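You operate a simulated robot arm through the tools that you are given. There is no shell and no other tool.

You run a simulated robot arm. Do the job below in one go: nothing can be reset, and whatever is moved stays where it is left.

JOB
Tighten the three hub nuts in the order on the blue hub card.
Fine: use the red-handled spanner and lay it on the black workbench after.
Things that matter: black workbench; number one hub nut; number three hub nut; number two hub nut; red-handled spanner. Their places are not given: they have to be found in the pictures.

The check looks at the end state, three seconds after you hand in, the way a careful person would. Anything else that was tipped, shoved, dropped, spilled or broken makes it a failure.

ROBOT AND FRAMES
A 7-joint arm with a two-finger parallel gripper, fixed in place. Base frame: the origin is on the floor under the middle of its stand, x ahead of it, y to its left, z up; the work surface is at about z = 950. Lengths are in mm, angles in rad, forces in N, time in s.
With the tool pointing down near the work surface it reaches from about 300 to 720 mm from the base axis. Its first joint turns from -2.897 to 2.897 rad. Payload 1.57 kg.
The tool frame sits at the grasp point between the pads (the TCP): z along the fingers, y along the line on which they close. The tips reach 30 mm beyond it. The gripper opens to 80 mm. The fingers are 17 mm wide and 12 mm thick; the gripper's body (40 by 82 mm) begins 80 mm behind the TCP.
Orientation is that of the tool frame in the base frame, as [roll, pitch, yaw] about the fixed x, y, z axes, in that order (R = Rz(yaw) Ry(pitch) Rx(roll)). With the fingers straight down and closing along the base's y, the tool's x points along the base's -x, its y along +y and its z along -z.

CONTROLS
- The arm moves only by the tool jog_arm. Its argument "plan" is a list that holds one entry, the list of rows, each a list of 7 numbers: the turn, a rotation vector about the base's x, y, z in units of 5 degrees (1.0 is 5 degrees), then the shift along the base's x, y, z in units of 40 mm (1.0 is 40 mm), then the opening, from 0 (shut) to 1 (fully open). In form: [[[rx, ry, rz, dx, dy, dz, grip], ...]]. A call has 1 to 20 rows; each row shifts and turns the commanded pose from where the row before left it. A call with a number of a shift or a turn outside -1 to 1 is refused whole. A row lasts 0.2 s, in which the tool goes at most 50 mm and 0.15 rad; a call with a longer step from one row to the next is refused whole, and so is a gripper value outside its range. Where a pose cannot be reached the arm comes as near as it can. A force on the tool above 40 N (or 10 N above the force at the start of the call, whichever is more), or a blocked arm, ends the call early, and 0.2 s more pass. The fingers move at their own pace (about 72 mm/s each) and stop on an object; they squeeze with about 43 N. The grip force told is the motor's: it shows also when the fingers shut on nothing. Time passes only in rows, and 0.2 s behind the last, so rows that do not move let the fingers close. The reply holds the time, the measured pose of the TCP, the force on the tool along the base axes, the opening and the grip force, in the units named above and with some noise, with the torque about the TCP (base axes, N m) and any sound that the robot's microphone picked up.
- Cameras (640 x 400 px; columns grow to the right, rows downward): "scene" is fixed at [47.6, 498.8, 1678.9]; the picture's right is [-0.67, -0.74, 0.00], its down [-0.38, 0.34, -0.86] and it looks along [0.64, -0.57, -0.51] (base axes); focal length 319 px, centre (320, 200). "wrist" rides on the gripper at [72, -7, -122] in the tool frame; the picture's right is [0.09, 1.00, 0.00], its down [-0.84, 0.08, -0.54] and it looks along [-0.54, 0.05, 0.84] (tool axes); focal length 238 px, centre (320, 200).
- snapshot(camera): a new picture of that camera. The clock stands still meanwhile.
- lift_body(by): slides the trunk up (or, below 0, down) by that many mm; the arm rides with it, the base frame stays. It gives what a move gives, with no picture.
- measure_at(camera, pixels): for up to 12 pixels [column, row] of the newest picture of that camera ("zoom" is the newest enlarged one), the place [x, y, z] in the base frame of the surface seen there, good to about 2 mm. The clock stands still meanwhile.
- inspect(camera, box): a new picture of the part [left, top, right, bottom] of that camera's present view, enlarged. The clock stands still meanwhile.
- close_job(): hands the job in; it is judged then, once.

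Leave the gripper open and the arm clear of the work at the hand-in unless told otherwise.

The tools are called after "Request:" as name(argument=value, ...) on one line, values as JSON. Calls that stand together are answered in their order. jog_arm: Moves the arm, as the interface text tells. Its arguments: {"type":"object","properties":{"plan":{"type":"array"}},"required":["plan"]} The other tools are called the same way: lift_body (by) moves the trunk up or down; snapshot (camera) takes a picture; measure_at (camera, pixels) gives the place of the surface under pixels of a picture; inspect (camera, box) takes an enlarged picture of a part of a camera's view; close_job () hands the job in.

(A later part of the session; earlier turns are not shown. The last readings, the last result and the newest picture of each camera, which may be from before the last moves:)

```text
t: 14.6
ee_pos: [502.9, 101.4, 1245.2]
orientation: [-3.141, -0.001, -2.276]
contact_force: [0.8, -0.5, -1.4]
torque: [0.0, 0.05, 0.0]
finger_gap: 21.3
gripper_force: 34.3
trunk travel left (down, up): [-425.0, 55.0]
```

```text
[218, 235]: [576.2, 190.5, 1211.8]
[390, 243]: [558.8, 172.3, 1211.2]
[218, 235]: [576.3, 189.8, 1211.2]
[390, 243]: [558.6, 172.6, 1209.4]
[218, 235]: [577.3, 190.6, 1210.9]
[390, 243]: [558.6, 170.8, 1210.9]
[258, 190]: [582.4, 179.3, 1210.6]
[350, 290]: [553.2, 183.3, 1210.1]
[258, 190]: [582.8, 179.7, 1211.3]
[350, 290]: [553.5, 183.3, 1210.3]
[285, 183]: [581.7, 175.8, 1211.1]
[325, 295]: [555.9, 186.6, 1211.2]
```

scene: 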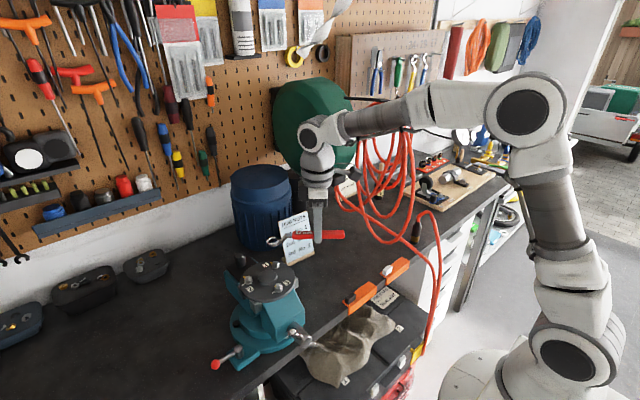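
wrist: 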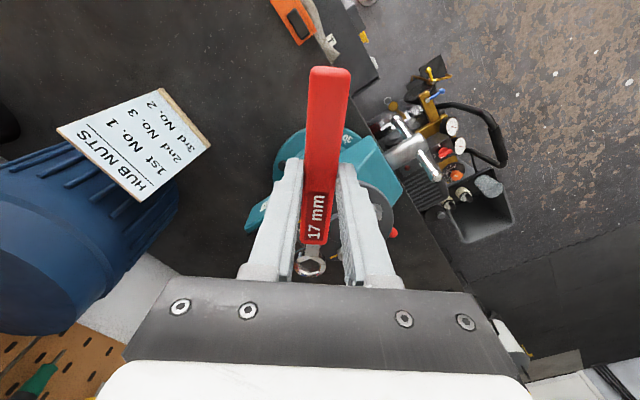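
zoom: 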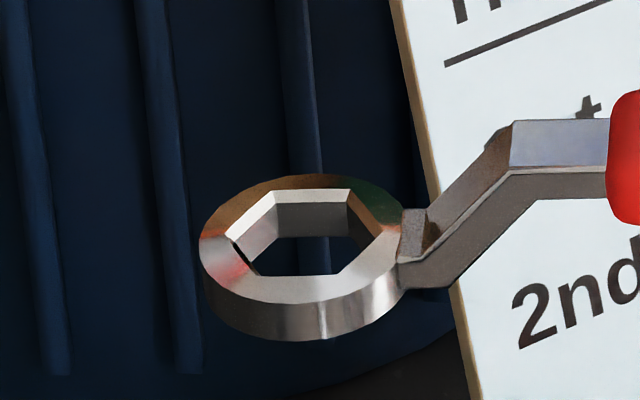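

Ring centre ≈ (567.9,181.2), top at z≈1210.8, so it sits (65.0, 79.8) mm from the TCP. Nut 1 is at (570.3,179.8), nearly under it. I compare the ring's hex edges with nut 1's in one enlarged view.

Request:
inspect(camera="scene", box=[254, 230, 302, 274])

Request:
inspect(camera="scene", box=[270, 258, 286, 268])

Request:
inspect(camera="scene", box=[266, 235, 282, 245])

```text
9.09 times, centred on (278, 252) of scene
```

zoom: 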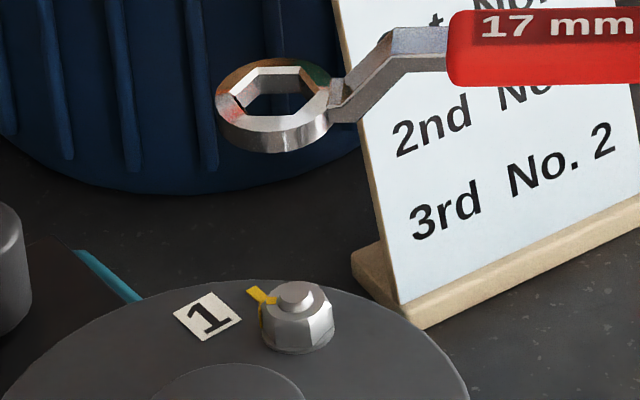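

```text
16.00 times, centred on (278, 263) of scene
```

zoom: 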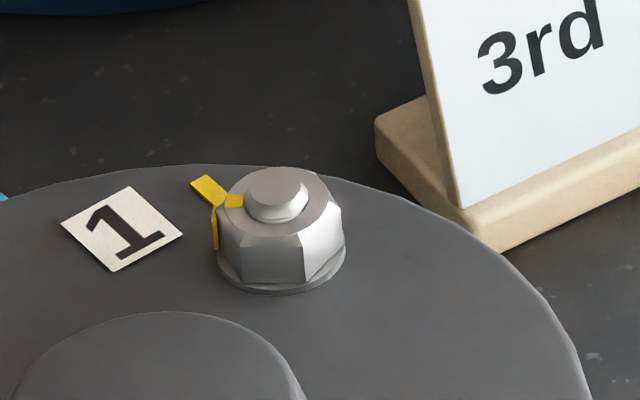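

```text
16.00 times, centred on (274, 240) of scene
```

zoom: 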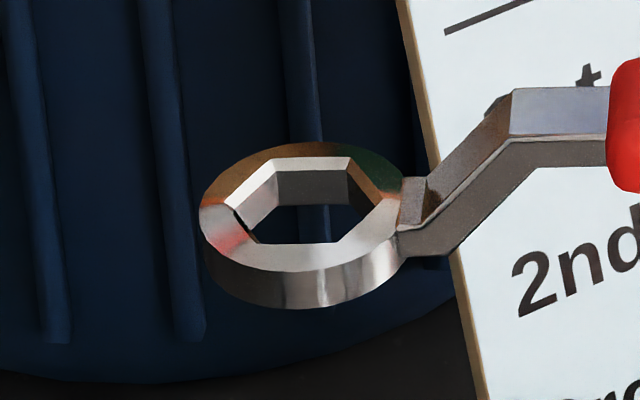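

I want the nut's flat angles more surely. I measure points on nut 1's front-facing flats in a fresh enlargement.

Request:
inspect(camera="scene", box=[270, 258, 286, 268])

Request:
measure_at(camera="zoom", pixels=[[235, 245], [250, 250], [265, 252], [280, 254], [292, 256], [298, 258], [308, 258], [316, 252], [324, 246], [332, 240], [338, 235], [226, 240]])

Request:
measure_at(camera="zoom", pixels=[[235, 245], [250, 250], [265, 252], [280, 254], [292, 256], [298, 258], [308, 258], [316, 252], [324, 246], [332, 240], [338, 235], [226, 240]])

```text
16.00 times, centred on (278, 263) of scene
```

zoom: 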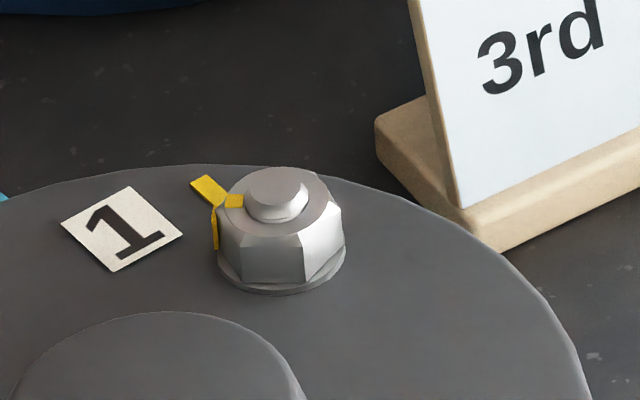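

```text
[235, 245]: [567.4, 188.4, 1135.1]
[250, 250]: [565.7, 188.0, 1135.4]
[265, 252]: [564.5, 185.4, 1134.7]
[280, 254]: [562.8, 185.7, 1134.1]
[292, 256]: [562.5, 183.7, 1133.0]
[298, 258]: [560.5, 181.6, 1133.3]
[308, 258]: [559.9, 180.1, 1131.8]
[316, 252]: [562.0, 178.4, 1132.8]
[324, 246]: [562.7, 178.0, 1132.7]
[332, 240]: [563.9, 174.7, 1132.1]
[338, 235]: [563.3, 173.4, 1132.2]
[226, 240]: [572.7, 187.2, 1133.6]
```

```text
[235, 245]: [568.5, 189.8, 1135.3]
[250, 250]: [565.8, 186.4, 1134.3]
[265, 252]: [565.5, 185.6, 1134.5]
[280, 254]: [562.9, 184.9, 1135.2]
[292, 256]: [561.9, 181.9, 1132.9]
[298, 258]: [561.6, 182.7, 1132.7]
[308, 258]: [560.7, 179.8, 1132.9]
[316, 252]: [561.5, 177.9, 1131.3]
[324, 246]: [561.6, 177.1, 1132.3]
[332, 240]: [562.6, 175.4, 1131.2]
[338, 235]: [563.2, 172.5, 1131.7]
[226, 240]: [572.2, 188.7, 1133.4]
```

Nut 1's flats run at about 45° and 53° mod 60, mean ≈49°, so handle angle ≈229.5° fits. I check the handle's true direction in the grip.

Request:
inspect(camera="scene", box=[262, 215, 352, 265])

Request:
inspect(camera="wrist", box=[250, 50, 390, 290])

```text
7.11 times, centred on (307, 240) of scene
```

zoom: 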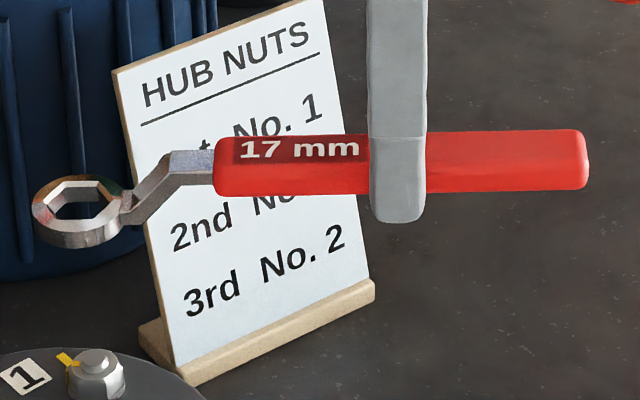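

```text
1.67 times, centred on (320, 170) of wrist
```

zoom: 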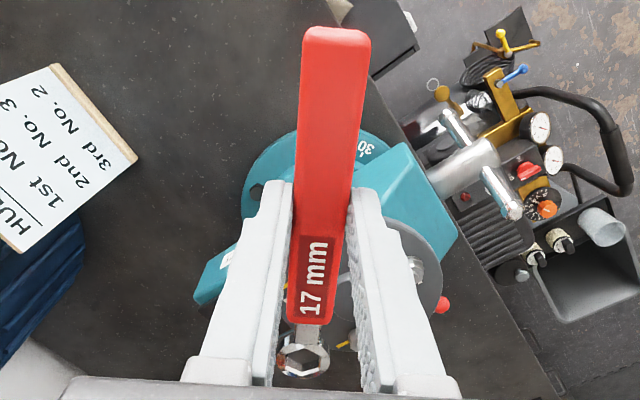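

Request:
measure_at(camera="zoom", pixels=[[336, 60], [336, 60], [336, 60], [336, 60], [336, 60], [336, 60], [311, 312], [311, 312], [311, 312], [311, 312], [311, 312], [311, 312]])

Request:
measure_at(camera="zoom", pixels=[[316, 60], [356, 60], [316, 60], [356, 60], [316, 60], [356, 60], [298, 312], [324, 312], [298, 312], [324, 312], [298, 312], [324, 312]])

```text
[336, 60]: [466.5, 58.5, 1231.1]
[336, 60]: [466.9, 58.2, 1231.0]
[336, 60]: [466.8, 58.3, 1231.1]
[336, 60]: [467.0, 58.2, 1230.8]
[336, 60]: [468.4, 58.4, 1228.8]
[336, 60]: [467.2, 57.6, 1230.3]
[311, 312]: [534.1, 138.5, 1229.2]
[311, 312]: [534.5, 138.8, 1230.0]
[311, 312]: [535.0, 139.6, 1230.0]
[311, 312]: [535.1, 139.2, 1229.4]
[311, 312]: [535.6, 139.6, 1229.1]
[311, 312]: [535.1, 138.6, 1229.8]
```

```text
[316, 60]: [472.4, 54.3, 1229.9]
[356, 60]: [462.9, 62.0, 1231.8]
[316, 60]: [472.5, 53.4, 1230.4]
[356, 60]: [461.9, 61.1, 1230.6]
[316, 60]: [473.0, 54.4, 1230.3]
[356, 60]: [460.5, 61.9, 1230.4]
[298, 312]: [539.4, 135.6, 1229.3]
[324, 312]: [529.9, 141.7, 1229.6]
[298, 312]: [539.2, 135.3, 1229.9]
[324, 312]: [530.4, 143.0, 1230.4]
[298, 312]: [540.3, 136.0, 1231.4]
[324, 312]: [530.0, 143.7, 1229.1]
```

Handle direction ≈50.0° (229.9–230.1°), consistent with the tool yaw. I refine the ring centre using pairs symmetric about the hex hole's centre in the wrist zoom.

Request:
inspect(camera="wrist", box=[280, 230, 345, 280])

Request:
measure_at(camera="zoom", pixels=[[192, 297], [406, 297], [192, 297], [406, 297], [200, 258], [398, 336], [200, 258], [398, 336], [200, 336], [398, 258], [200, 336], [398, 258]])

Request:
measure_at(camera="zoom", pixels=[[192, 297], [406, 297], [192, 297], [406, 297], [245, 360], [353, 234], [245, 360], [353, 234], [350, 360], [248, 234], [350, 360], [248, 234]])

```text
8.00 times, centred on (312, 255) of wrist
```

zoom: 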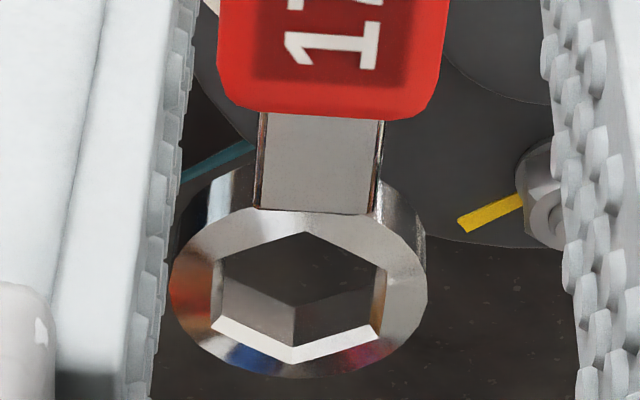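

```text
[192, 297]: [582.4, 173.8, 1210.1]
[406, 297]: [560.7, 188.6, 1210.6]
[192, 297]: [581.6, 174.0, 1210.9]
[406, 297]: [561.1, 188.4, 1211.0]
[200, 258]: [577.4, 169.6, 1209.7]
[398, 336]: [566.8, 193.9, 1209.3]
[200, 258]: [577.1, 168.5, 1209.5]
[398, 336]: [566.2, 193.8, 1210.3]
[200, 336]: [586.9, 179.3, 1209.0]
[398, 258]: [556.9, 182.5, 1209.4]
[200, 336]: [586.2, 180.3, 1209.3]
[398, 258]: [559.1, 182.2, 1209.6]
```

```text
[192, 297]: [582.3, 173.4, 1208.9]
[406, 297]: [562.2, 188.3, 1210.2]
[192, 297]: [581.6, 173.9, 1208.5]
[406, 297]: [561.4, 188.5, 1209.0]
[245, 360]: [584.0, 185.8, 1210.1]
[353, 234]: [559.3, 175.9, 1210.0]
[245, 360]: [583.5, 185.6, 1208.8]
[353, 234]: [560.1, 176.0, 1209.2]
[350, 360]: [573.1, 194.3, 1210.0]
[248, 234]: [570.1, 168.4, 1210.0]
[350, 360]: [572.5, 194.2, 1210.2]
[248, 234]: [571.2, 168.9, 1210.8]
```

Views disagree by 1–2 mm along the handle, so I will servo visually. I lower the ring straight down to about 8 mm above the stud of nut 1 and look from both cameras.

Request:
jog_arm(plan=[[[0, 0, 0, 0, 0, -0.3, 0], [0, 0, 0, 0, 0, -0.4, 0], [0, 0, 0, 0, 0, -0.4, 0], [0, 0, 0, 0, 0, -0.16, 0], [0, 0, 0, 0, 0, 0, 0], [0, 0, 0, 0, 0, 0, 0]]])

Request:
inspect(camera="scene", box=[262, 245, 294, 270])

Request:
inspect(camera="wrist", box=[280, 230, 345, 280])

```text
t: 16.0
ee_pos: [502.9, 101.1, 1193.9]
orientation: [-3.139, 0.0, -2.277]
contact_force: [0.0, 0.6, -1.3]
torque: [0.02, 0.03, 0.03]
finger_gap: 21.1
gripper_force: 34.8
trunk travel left (down, up): [-425.0, 55.0]
```

```text
16.00 times, centred on (278, 258) of scene
```

zoom: 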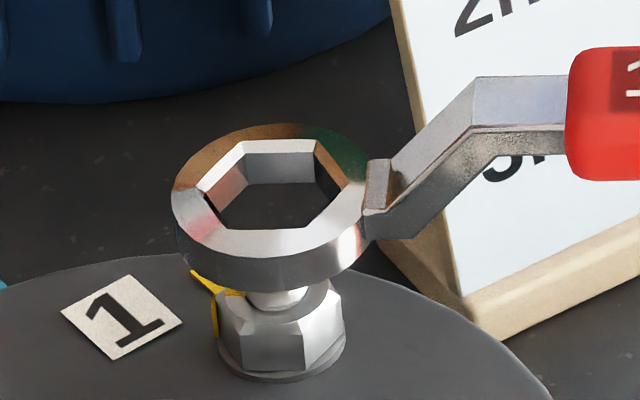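

```text
8.00 times, centred on (312, 255) of wrist
```

zoom: 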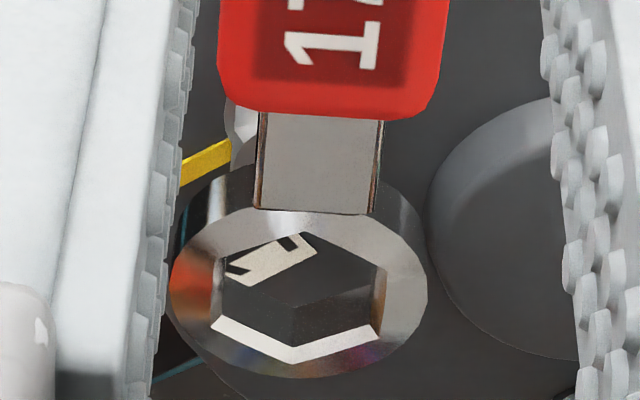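

From the scene view the ring is about 0.7 mm short along the handle axis. I enlarge the wrist view around the neck's left side, where a part of nut 1 peeks out, for the sideways alignment.

Request:
inspect(camera="wrist", box=[290, 232, 330, 257])

Request:
inspect(camera="scene", box=[262, 250, 294, 270])

Request:
measure_at(camera="zoom", pixels=[[195, 160], [350, 175], [195, 160], [350, 175], [195, 160], [350, 175], [255, 105], [290, 212], [255, 105], [290, 212], [255, 105], [290, 212]])

```text
16.00 times, centred on (310, 244) of wrist
```

zoom: 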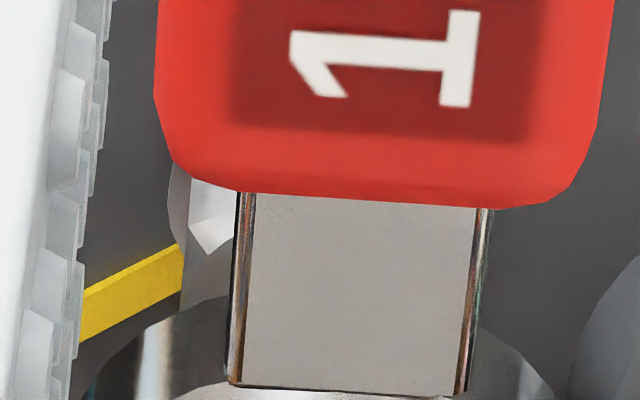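

```text
16.00 times, centred on (278, 260) of scene
```

zoom: 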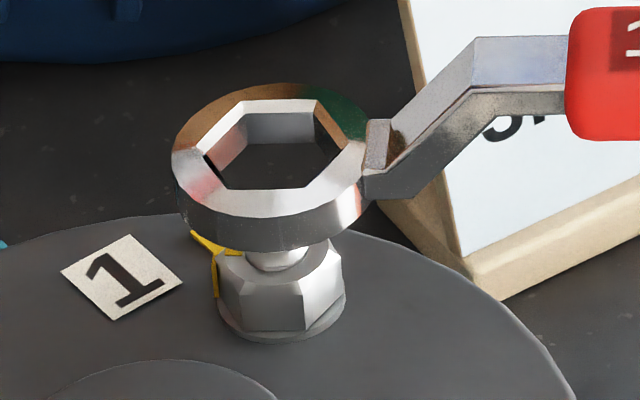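

```text
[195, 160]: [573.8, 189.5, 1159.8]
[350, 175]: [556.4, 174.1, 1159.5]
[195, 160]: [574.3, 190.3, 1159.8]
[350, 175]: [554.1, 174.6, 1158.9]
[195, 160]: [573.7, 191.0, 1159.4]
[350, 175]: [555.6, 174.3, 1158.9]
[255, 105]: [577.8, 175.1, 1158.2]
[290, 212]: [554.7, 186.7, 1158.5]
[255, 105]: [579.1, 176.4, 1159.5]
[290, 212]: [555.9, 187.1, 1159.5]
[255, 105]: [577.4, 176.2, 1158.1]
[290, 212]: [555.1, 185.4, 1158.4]
```

By hole geometry the ring is within ~0.3 mm sideways and ~0.6 mm short along the handle. I correct by (+0.4,+0.45) mm, lower 10 mm so that the stud's tip enters the hole, and look again.

Request:
jog_arm(plan=[[[0, 0, 0, 0.01, 0.011, -0.1, 0], [0, 0, 0, 0, 0, -0.15, 0], [0, 0, 0, 0, 0, 0, 0], [0, 0, 0, 0, 0, 0, 0]]])

Request:
inspect(camera="scene", box=[262, 250, 294, 270])

Request:
inspect(camera="wrist", box=[285, 240, 335, 275])

```text
t: 17.0
ee_pos: [502.0, 101.1, 1183.8]
orientation: [-3.141, -0.001, -2.278]
contact_force: [-0.4, -0.1, -1.3]
torque: [0.0, 0.02, -0.04]
finger_gap: 21.2
gripper_force: 34.3
trunk travel left (down, up): [-425.0, 55.0]
```

```text
16.00 times, centred on (278, 260) of scene
```

zoom: 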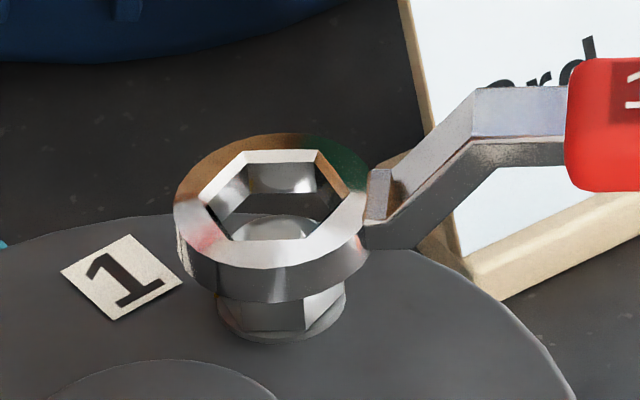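

```text
11.43 times, centred on (310, 258) of wrist
```

zoom: 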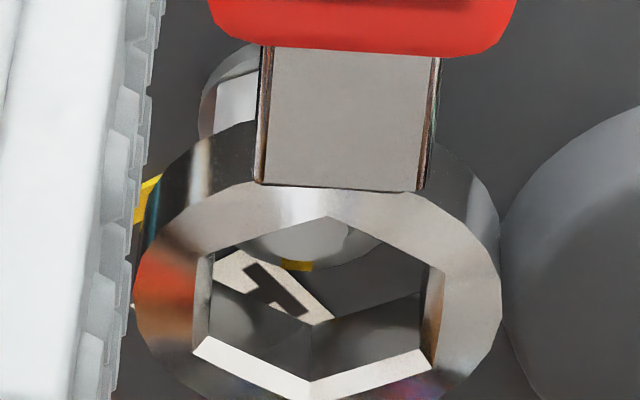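

The nut's top shows through the hole now. I enlarge more in both views to judge the centring.

Request:
inspect(camera="wrist", box=[292, 254, 332, 279])

Request:
inspect(camera="scene", box=[268, 256, 288, 268])

```text
16.00 times, centred on (312, 266) of wrist
```

zoom: 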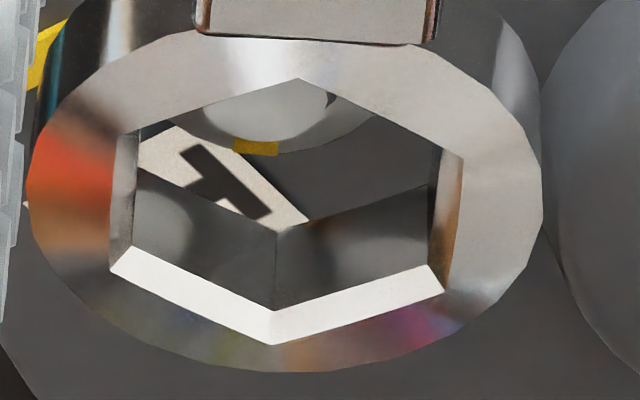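

```text
16.00 times, centred on (278, 262) of scene
```

zoom: 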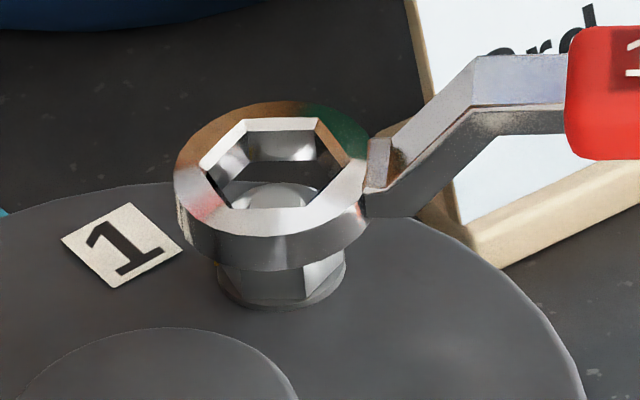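

In the wrist zoom the ring's centre is at column ≈284 while the stud and its yellow mark sit at ≈256, so the nut is about 1.5 mm toward tool −y; along the handle it is within 0.3 mm. I shift the ring by (+0.9,−1.1) mm and look again.

Request:
jog_arm(plan=[[[0, 0, 0, 0.022, -0.0285, 0, 0], [0, 0, 0, 0, 0, 0, 0], [0, 0, 0, 0, 0, 0, 0]]])

Request:
inspect(camera="wrist", box=[292, 254, 332, 279])

Request:
inspect(camera="scene", box=[268, 256, 288, 268])

```text
t: 17.8
ee_pos: [503.4, 99.4, 1183.6]
orientation: [-3.141, -0.002, -2.278]
contact_force: [-1.2, -0.6, -2.4]
torque: [-0.02, 0.01, -0.01]
finger_gap: 21.4
gripper_force: 34.6
trunk travel left (down, up): [-425.0, 55.0]
```

```text
16.00 times, centred on (312, 266) of wrist
```

zoom: 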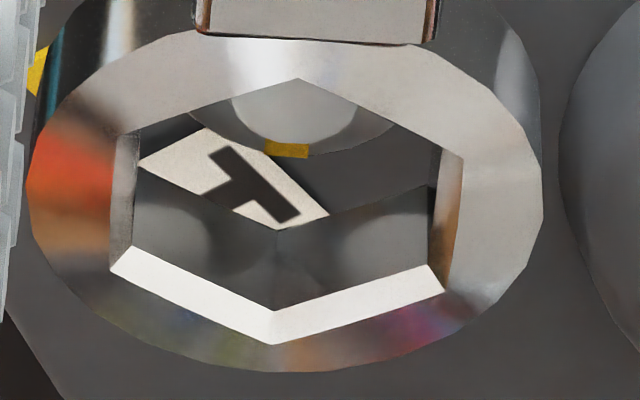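

```text
16.00 times, centred on (278, 262) of scene
```

zoom: 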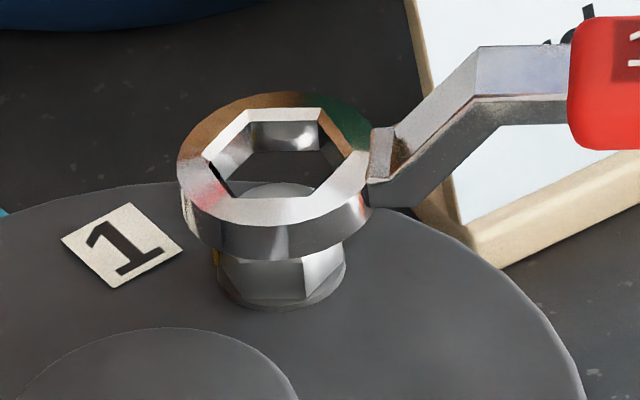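

Now it is nearly centred (stud 295 vs expected 289, and ~0.3 mm toward the handle). I correct by (−0.4, 0) mm and lower slowly 4 mm to begin engaging the nut.

Request:
jog_arm(plan=[[[0, 0, 0, -0.0105, -0.001, 0, 0], [0, 0, 0, 0, 0, -0.025, 0], [0, 0, 0, 0, 0, -0.025, 0], [0, 0, 0, 0, 0, -0.025, 0], [0, 0, 0, 0, 0, -0.025, 0], [0, 0, 0, 0, 0, 0, 0]]])

Request:
inspect(camera="wrist", box=[292, 254, 332, 279])

Request:
inspect(camera="scene", box=[268, 256, 288, 268])

```text
t: 19.2
ee_pos: [503.1, 99.3, 1180.8]
orientation: [-3.141, 0.0, -2.277]
contact_force: [0.1, 0.5, -0.9]
torque: [0.0, 0.01, 0.0]
finger_gap: 21.1
gripper_force: 33.9
trunk travel left (down, up): [-425.0, 55.0]
```

```text
16.00 times, centred on (312, 266) of wrist
```

zoom: 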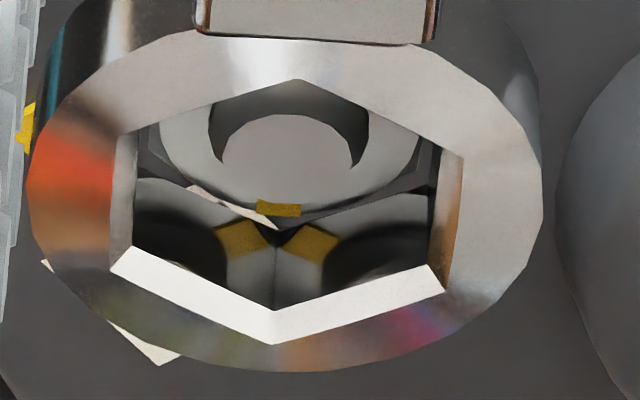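

```text
16.00 times, centred on (278, 262) of scene
```

zoom: 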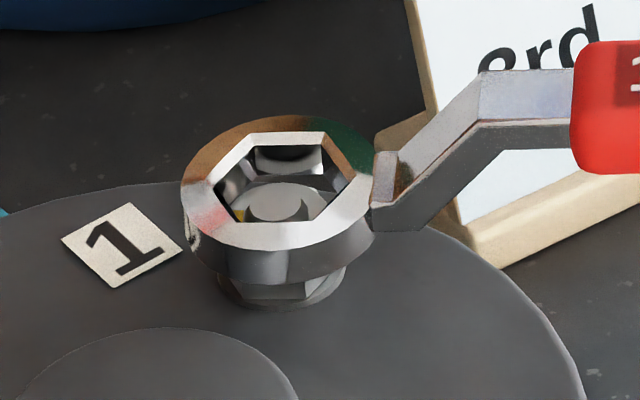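

No contact force, and the nut top now sits evenly inside the hole (mark at 278, ring centre 284). I keep lowering in 1 mm rows.

Request:
jog_arm(plan=[[[0, 0, 0, 0, 0, -0.025, 0], [0, 0, 0, 0, 0, -0.025, 0], [0, 0, 0, 0, 0, -0.025, 0], [0, 0, 0, 0, 0, -0.025, 0], [0, 0, 0, 0, 0, 0, 0]]])

Request:
inspect(camera="wrist", box=[292, 254, 332, 279])

Request:
inspect(camera="scene", box=[268, 256, 288, 268])

```text
t: 20.4
ee_pos: [503.9, 100.4, 1175.4]
orientation: [-3.139, 0.0, -2.278]
contact_force: [3.5, 2.9, -0.8]
torque: [0.17, -0.23, -0.18]
finger_gap: 21.4
gripper_force: 34.8
trunk travel left (down, up): [-425.0, 55.0]
```

```text
16.00 times, centred on (312, 266) of wrist
```

zoom: 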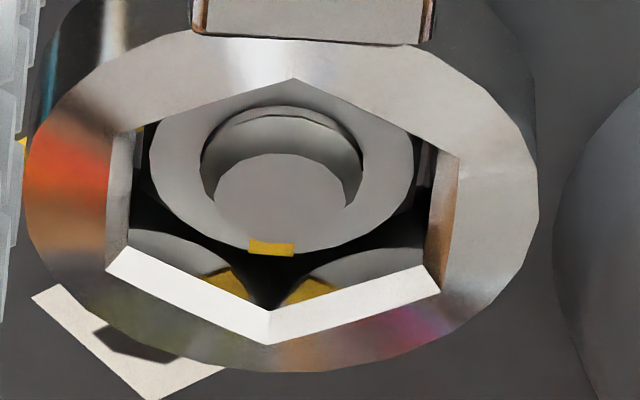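

```text
16.00 times, centred on (278, 262) of scene
```

zoom: 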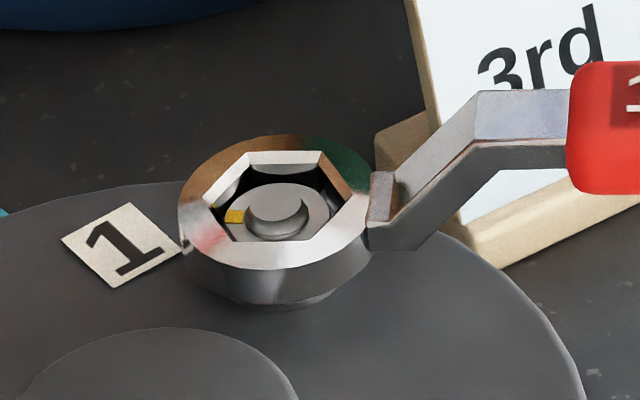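

The ring has slid over the nut with only small side forces (3.5, 2.9 N). I lower 1 mm more, then begin turning clockwise about nut 1: 10° in 2.5° steps, watching forces.

Request:
jog_arm(plan=[[[0, 0, 0, 0.004, 0.004, -0.025, 0], [0, 0, -0.5, -0.0854, 0.0745, 0, 0], [0, 0, -0.5, -0.082, 0.0783, 0, 0], [0, 0, -0.5, -0.0784, 0.0815, 0, 0], [0, 0, -0.5, -0.0748, 0.085, 0, 0], [0, 0, 0, 0, 0, 0, 0]]])

Request:
inspect(camera="wrist", box=[292, 254, 332, 279])

Request:
inspect(camera="scene", box=[262, 250, 294, 270])

```text
t: 21.8
ee_pos: [491.1, 113.0, 1173.8]
orientation: [-3.139, 0.001, -2.452]
contact_force: [3.0, 4.2, 0.2]
torque: [0.26, -0.22, 0.19]
finger_gap: 21.3
gripper_force: 34.4
trunk travel left (down, up): [-425.0, 55.0]
```

```text
16.00 times, centred on (312, 266) of wrist
```

zoom: 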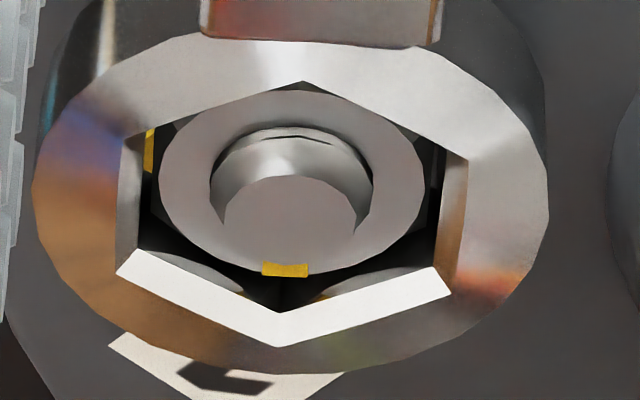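

```text
16.00 times, centred on (278, 260) of scene
```

zoom: 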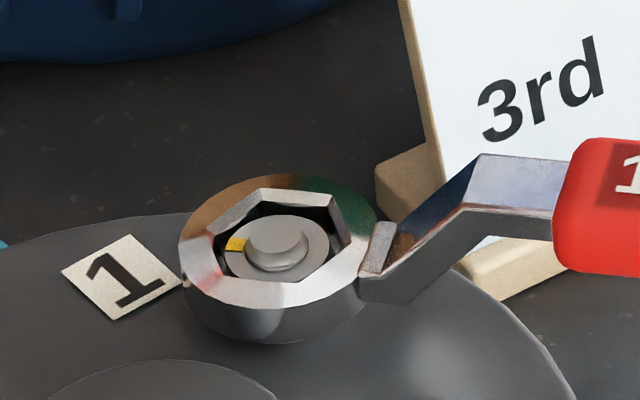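

The nut turns along with the ring (mark stays centred in the hole), with only ~5 N reaction. I continue another 20° clockwise with a 0.3 mm radial correction.

Request:
jog_arm(plan=[[[0, 0, -0.5, -0.065, 0.0933, 0, 0], [0, 0, -0.5, -0.067, 0.091, 0, 0], [0, 0, -0.5, -0.0633, 0.094, 0, 0], [0, 0, -0.5, -0.059, 0.0968, 0, 0], [0, 0, -0.5, -0.0545, 0.0991, 0, 0], [0, 0, -0.5, -0.0503, 0.1015, 0, 0], [0, 0, -0.5, -0.0458, 0.1035, 0, 0], [0, 0, -0.5, -0.0413, 0.1053, 0, 0], [0, 0, 0, 0, 0, 0, 0]]])

Request:
inspect(camera="wrist", box=[292, 254, 332, 279])

Request:
inspect(camera="scene", box=[262, 250, 294, 270])

```text
t: 23.8
ee_pos: [473.5, 145.7, 1174.0]
orientation: [-3.14, 0.0, -2.801]
contact_force: [2.0, 1.2, -4.4]
torque: [-0.05, 0.22, 0.22]
finger_gap: 21.2
gripper_force: 34.1
trunk travel left (down, up): [-425.0, 55.0]
```

```text
16.00 times, centred on (312, 266) of wrist
```

zoom: 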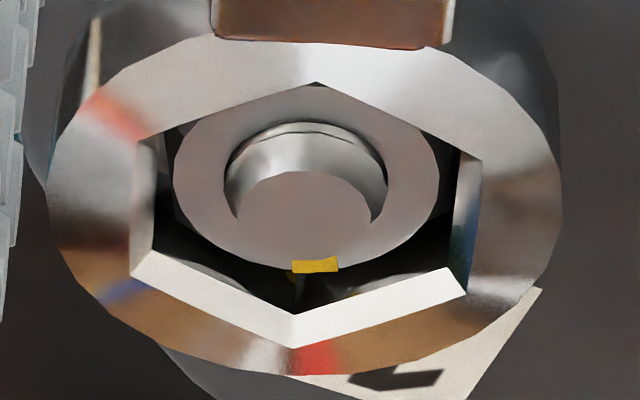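

```text
16.00 times, centred on (278, 260) of scene
```

zoom: 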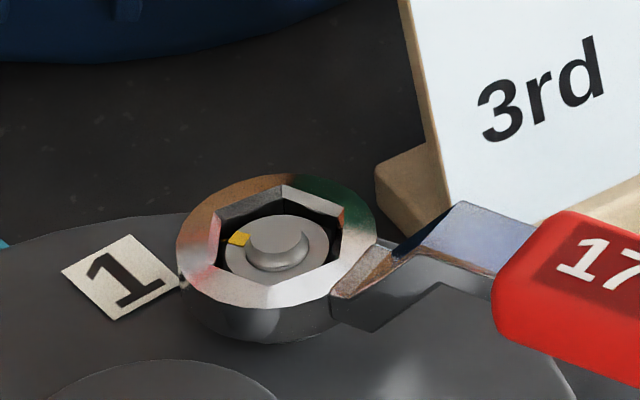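

Reaction is still small; the nut lags the ring by a few degrees of play. I continue 10° more.

Request:
jog_arm(plan=[[[0, 0, -0.5, -0.0365, 0.1073, 0, 0], [0, 0, -0.5, -0.032, 0.1088, 0, 0], [0, 0, -0.5, -0.027, 0.11, 0, 0], [0, 0, -0.5, -0.0223, 0.1108, 0, 0], [0, 0, 0, 0, 0, 0, 0]]])

Request:
inspect(camera="wrist", box=[292, 254, 332, 279])

Request:
inspect(camera="scene", box=[262, 250, 294, 270])

```text
t: 25.0
ee_pos: [466.9, 161.7, 1175.1]
orientation: [-3.139, -0.002, -2.977]
contact_force: [-2.0, -2.1, 0.7]
torque: [0.03, -0.02, 0.25]
finger_gap: 21.5
gripper_force: 34.6
trunk travel left (down, up): [-425.0, 55.0]
```

```text
16.00 times, centred on (312, 266) of wrist
```

zoom: 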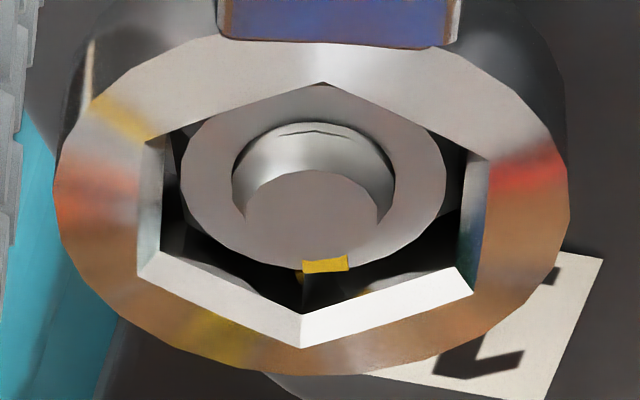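

```text
16.00 times, centred on (278, 260) of scene
```

zoom: 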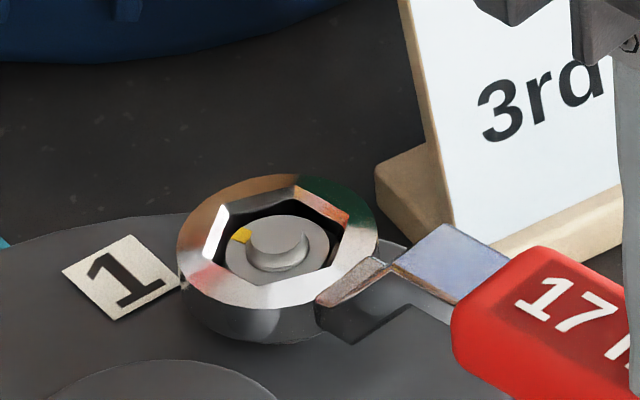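

Small forces still (torque 0.25 N·m). The mark is now near φ≈18°. I go 10° more.

Request:
jog_arm(plan=[[[0, 0, -0.5, -0.0174, 0.1118, 0, 0], [0, 0, -0.5, -0.0125, 0.1126, 0, 0], [0, 0, -0.5, -0.0078, 0.1129, 0, 0], [0, 0, -0.5, -0.0025, 0.1134, 0, 0], [0, 0, 0, 0, 0, 0, 0]]])

Request:
inspect(camera="wrist", box=[292, 254, 332, 279])

Request:
inspect(camera="scene", box=[262, 250, 294, 270])

```text
t: 26.2
ee_pos: [466.8, 180.4, 1174.9]
orientation: [-3.141, 0.002, 3.131]
contact_force: [0.2, -2.8, -0.6]
torque: [-0.08, -0.03, 0.22]
finger_gap: 21.5
gripper_force: 34.3
trunk travel left (down, up): [-425.0, 55.0]
```

```text
16.00 times, centred on (312, 266) of wrist
```

zoom: 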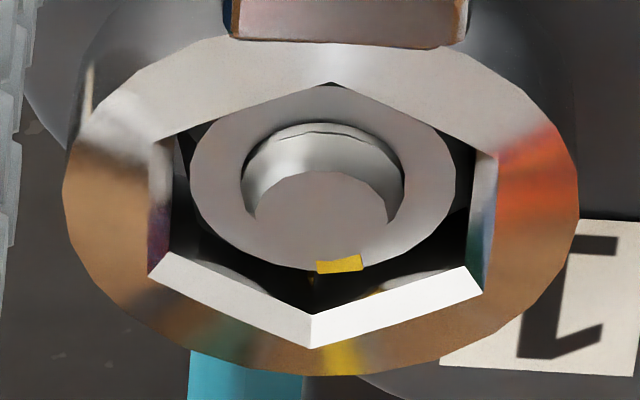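

```text
16.00 times, centred on (278, 260) of scene
```

zoom: 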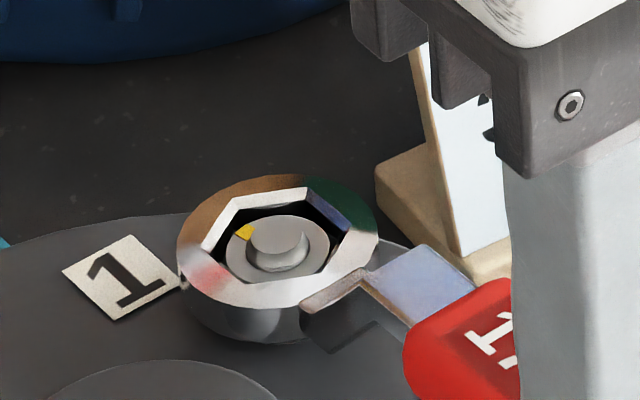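

Resisting torque is only about 0.5 N·m; the mark is near φ≈10°, so about 10° short of the plate's yellow line. I go 7.5° more.

Request:
jog_arm(plan=[[[0, 0, -0.5, 0.0023, 0.1133, 0, 0], [0, 0, -0.5, 0.0073, 0.113, 0, 0], [0, 0, -0.5, 0.012, 0.1125, 0, 0], [0, 0, 0, 0, 0, 0, 0]]])

Request:
inspect(camera="wrist", box=[292, 254, 332, 279])

Request:
inspect(camera="scene", box=[262, 250, 294, 270])

```text
t: 27.2
ee_pos: [467.0, 192.4, 1174.4]
orientation: [-3.14, -0.001, 2.999]
contact_force: [-1.3, -2.4, -0.2]
torque: [-0.04, -0.11, 0.39]
finger_gap: 21.3
gripper_force: 33.8
trunk travel left (down, up): [-425.0, 55.0]
```

```text
16.00 times, centred on (312, 266) of wrist
```

zoom: 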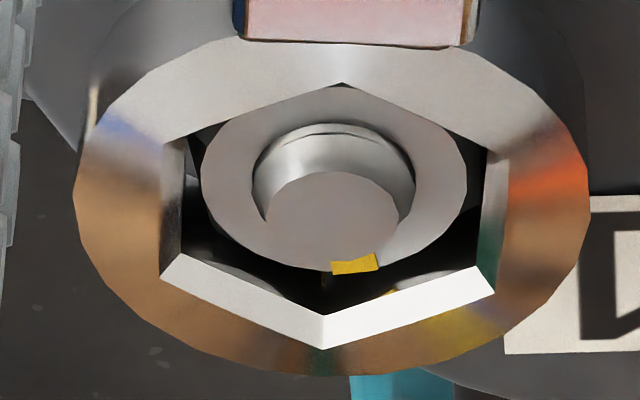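

```text
16.00 times, centred on (278, 260) of scene
```

zoom: 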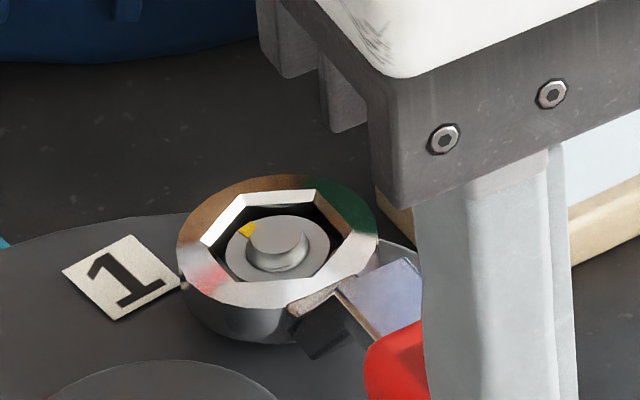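

Torque has risen slightly to ~0.65 N·m; mark near φ≈6°. I continue 5° more in small steps.

Request:
jog_arm(plan=[[[0, 0, -0.5, 0.0171, 0.1118, 0, 0], [0, 0, -0.5, 0.0218, 0.111, 0, 0], [0, 0, 0, 0, 0, 0, 0], [0, 0, 0, 0, 0, 0, 0]]])

Request:
inspect(camera="wrist", box=[292, 254, 332, 279])

Request:
inspect(camera="scene", box=[262, 250, 294, 270])

```text
t: 28.2
ee_pos: [468.0, 202.4, 1174.4]
orientation: [-3.141, 0.001, 2.915]
contact_force: [-1.8, -5.5, -4.7]
torque: [-0.05, 0.24, 0.36]
finger_gap: 21.3
gripper_force: 34.5
trunk travel left (down, up): [-425.0, 55.0]
```

```text
16.00 times, centred on (312, 266) of wrist
```

zoom: 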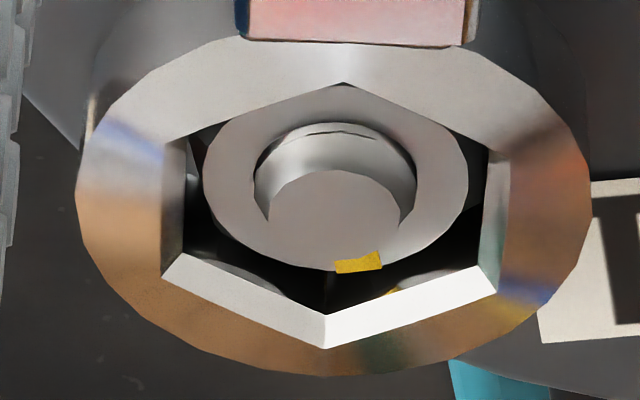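

```text
16.00 times, centred on (278, 260) of scene
```

zoom: 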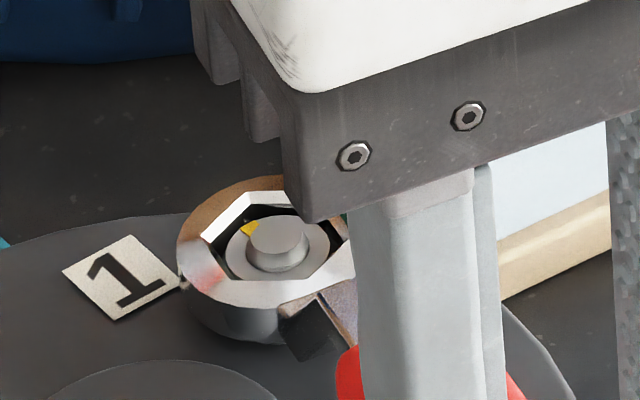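

The nut has turned about 44° so far (mark near φ≈5°); resisting torque ≈0.9 N·m. I continue 5° more.

Request:
jog_arm(plan=[[[0, 0, -0.5, 0.0268, 0.11, 0, 0], [0, 0, -0.5, 0.0317, 0.1087, 0, 0], [0, 0, 0, 0, 0, 0, 0], [0, 0, 0, 0, 0, 0, 0]]])

Request:
inspect(camera="wrist", box=[292, 254, 332, 279])

Request:
inspect(camera="scene", box=[262, 250, 294, 270])

```text
t: 29.2
ee_pos: [471.6, 211.2, 1174.0]
orientation: [-3.14, 0.0, 2.828]
contact_force: [-5.2, -8.0, -2.9]
torque: [-0.18, 0.17, 0.35]
finger_gap: 21.5
gripper_force: 34.4
trunk travel left (down, up): [-425.0, 55.0]
```

```text
16.00 times, centred on (312, 266) of wrist
```

zoom: 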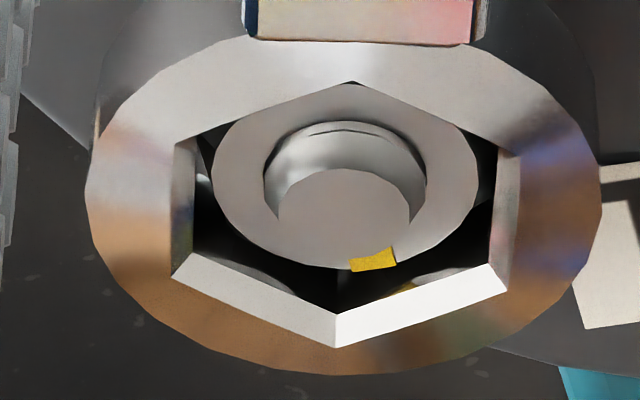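

```text
16.00 times, centred on (278, 260) of scene
```

zoom: 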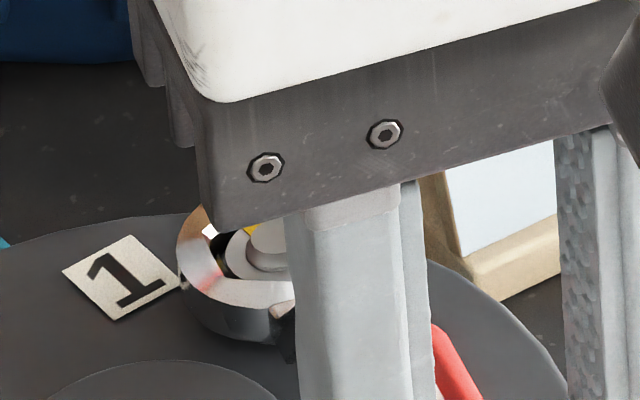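

Torque is now ~1.3 N·m and rising steadily, and by my reckoning the mark is close to the plate's yellow line (φ≈0). The gripper hides it, so I back off within the ring's play (10° counter-clockwise), lift off 60 mm and check nut 1.

Request:
jog_arm(plan=[[[0, 0, 0.5, -0.0317, -0.1087, 0, 0], [0, 0, 0.5, -0.0268, -0.11, 0, 0], [0, 0, 0.5, -0.0218, -0.111, 0, 0], [0, 0, 0.5, -0.0171, -0.1118, 0, 0], [0, 0, 0, 0, 0, 0, 0]]])

Request:
inspect(camera="wrist", box=[292, 254, 332, 279])

```text
t: 30.4
ee_pos: [466.8, 193.4, 1175.0]
orientation: [-3.14, -0.001, 3.004]
contact_force: [0.4, 5.1, -4.9]
torque: [0.25, 0.4, 0.51]
finger_gap: 21.4
gripper_force: 34.4
trunk travel left (down, up): [-425.0, 55.0]
```

```text
16.00 times, centred on (312, 266) of wrist
```

zoom: 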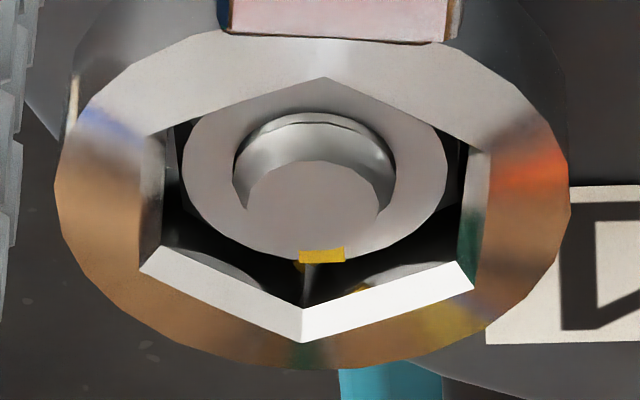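

The mark is about at φ≈−1…0°. Now I lift the ring off by 60 mm and look at the marks.

Request:
jog_arm(plan=[[[0, 0, 0, 0, 0, 0.1, 0], [0, 0, 0, 0, 0, 0.2, 0], [0, 0, 0, 0, 0, 0.4, 0], [0, 0, 0, 0, 0, 0.4, 0], [0, 0, 0, 0, 0, 0.4, 0], [0, 0, 0, 0, 0, 0, 0]]])

Request:
inspect(camera="scene", box=[262, 250, 294, 270])

Request:
snapshot(camera="wrist")

```text
t: 31.8
ee_pos: [465.9, 192.0, 1235.5]
orientation: [-3.139, 0.0, 3.002]
contact_force: [-0.1, 0.6, -0.3]
torque: [0.03, 0.02, -0.02]
finger_gap: 21.2
gripper_force: 34.7
trunk travel left (down, up): [-425.0, 55.0]
```

```text
16.00 times, centred on (278, 260) of scene
```

zoom: 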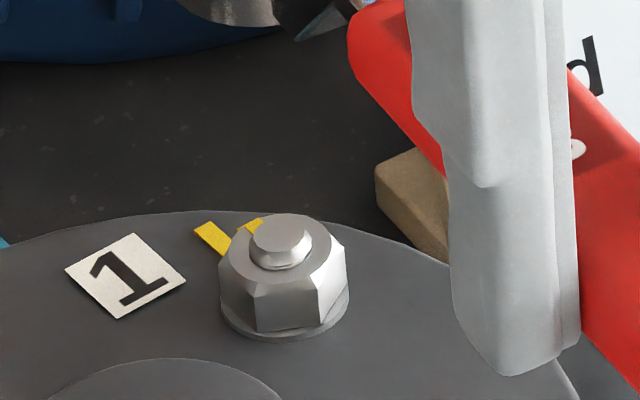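

```text
taken
```

wrist: 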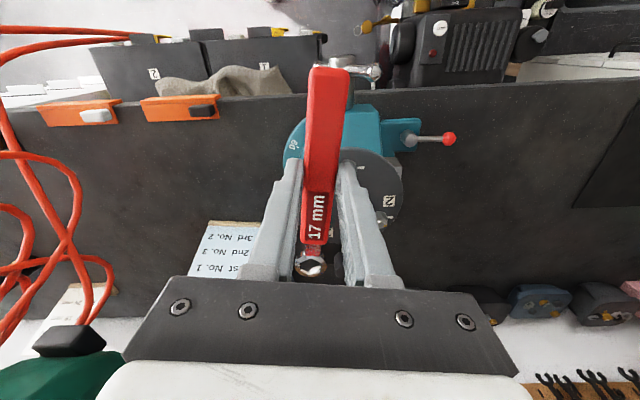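

Nut 1's mark has come round to the yellow line: from the visible corners I compute its angle as about 1° (±2°). I measure its flats to be sure.

Request:
measure_at(camera="zoom", pixels=[[262, 300], [272, 302], [282, 304], [292, 305], [302, 304], [312, 302], [262, 300], [272, 302], [282, 304], [292, 305], [302, 304], [312, 302]])

Request:
measure_at(camera="zoom", pixels=[[226, 285], [234, 289], [242, 293], [249, 296], [322, 292], [328, 286], [334, 280], [340, 273], [253, 226], [253, 226], [283, 236], [283, 236]])

```text
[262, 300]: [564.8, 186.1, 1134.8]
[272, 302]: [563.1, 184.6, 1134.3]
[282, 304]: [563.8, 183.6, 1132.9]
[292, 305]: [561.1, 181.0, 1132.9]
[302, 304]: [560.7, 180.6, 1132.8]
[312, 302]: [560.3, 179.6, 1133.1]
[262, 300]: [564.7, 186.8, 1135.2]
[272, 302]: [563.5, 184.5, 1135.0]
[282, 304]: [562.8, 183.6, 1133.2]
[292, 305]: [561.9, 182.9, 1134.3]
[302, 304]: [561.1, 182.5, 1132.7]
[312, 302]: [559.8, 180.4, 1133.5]
```

```text
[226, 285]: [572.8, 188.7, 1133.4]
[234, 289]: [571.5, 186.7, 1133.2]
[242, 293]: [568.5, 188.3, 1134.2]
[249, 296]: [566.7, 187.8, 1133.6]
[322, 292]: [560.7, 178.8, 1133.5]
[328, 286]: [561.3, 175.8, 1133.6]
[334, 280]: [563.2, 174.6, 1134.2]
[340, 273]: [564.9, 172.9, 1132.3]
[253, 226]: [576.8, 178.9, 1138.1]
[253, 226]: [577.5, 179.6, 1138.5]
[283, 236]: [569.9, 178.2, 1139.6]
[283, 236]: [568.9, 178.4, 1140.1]
```

Estimates put the mark within ~2° of the line. For a precise reading before going to the next nut I move the held spanner aside so that the wrist camera sees nut 1 to the right of the fingers.

Request:
jog_arm(plan=[[[0, 0, 0.395, 0.2875, -0.869, 0, 0], [0, 0, 0.395, 0.2875, -0.869, 0, 0], [0, 0, 0.395, 0.2875, -0.869, 0, 0], [0, 0, 0.395, 0.2875, -0.869, 0, 0], [0, 0, 0, 0, 0, 0, 0]]])

Request:
snapshot(camera="wrist")

Request:
inspect(camera="scene", box=[262, 250, 294, 270])

```text
t: 33.0
ee_pos: [513.1, 52.6, 1235.6]
orientation: [-3.14, 0.0, 3.142]
contact_force: [0.2, -0.6, -1.0]
torque: [0.0, 0.01, 0.02]
finger_gap: 21.3
gripper_force: 34.1
trunk travel left (down, up): [-425.0, 55.0]
```

```text
taken
```

wrist: 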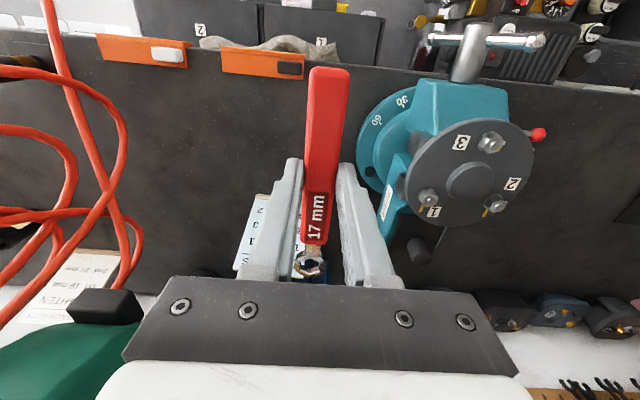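

```text
16.00 times, centred on (278, 260) of scene
```

zoom: 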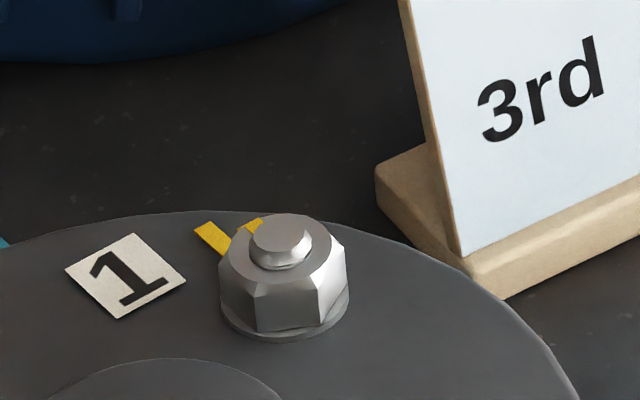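

Nut 1 is visible at (428,197) in the wrist picture. I enlarge it, and the other two for comparison.

Request:
inspect(camera="wrist", box=[410, 187, 450, 212])

Request:
inspect(camera="wrist", box=[475, 192, 515, 217])

Request:
inspect(camera="wrist", box=[470, 130, 510, 155])

```text
16.00 times, centred on (430, 200) of wrist
```

zoom: 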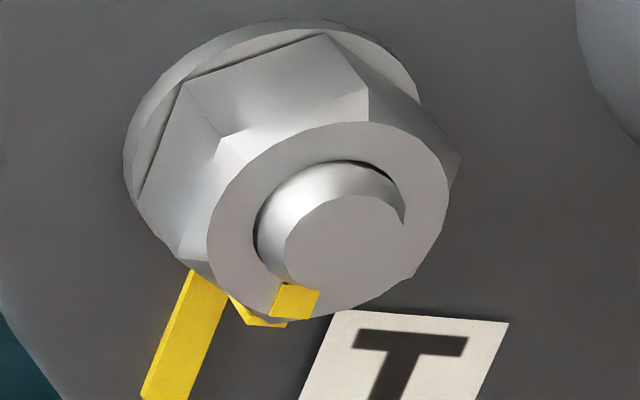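

```text
16.00 times, centred on (495, 204) of wrist
```

zoom: 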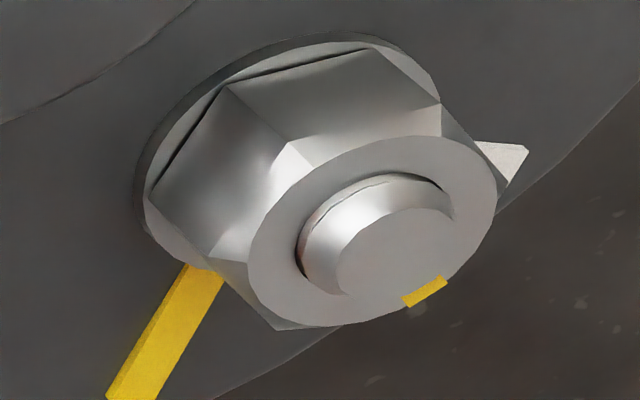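

```text
16.00 times, centred on (490, 142) of wrist
```

zoom: 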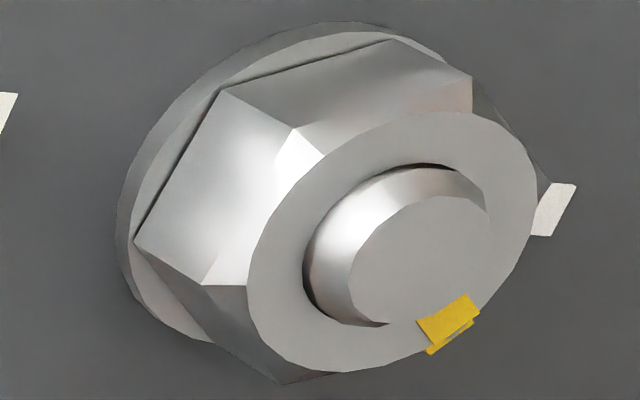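

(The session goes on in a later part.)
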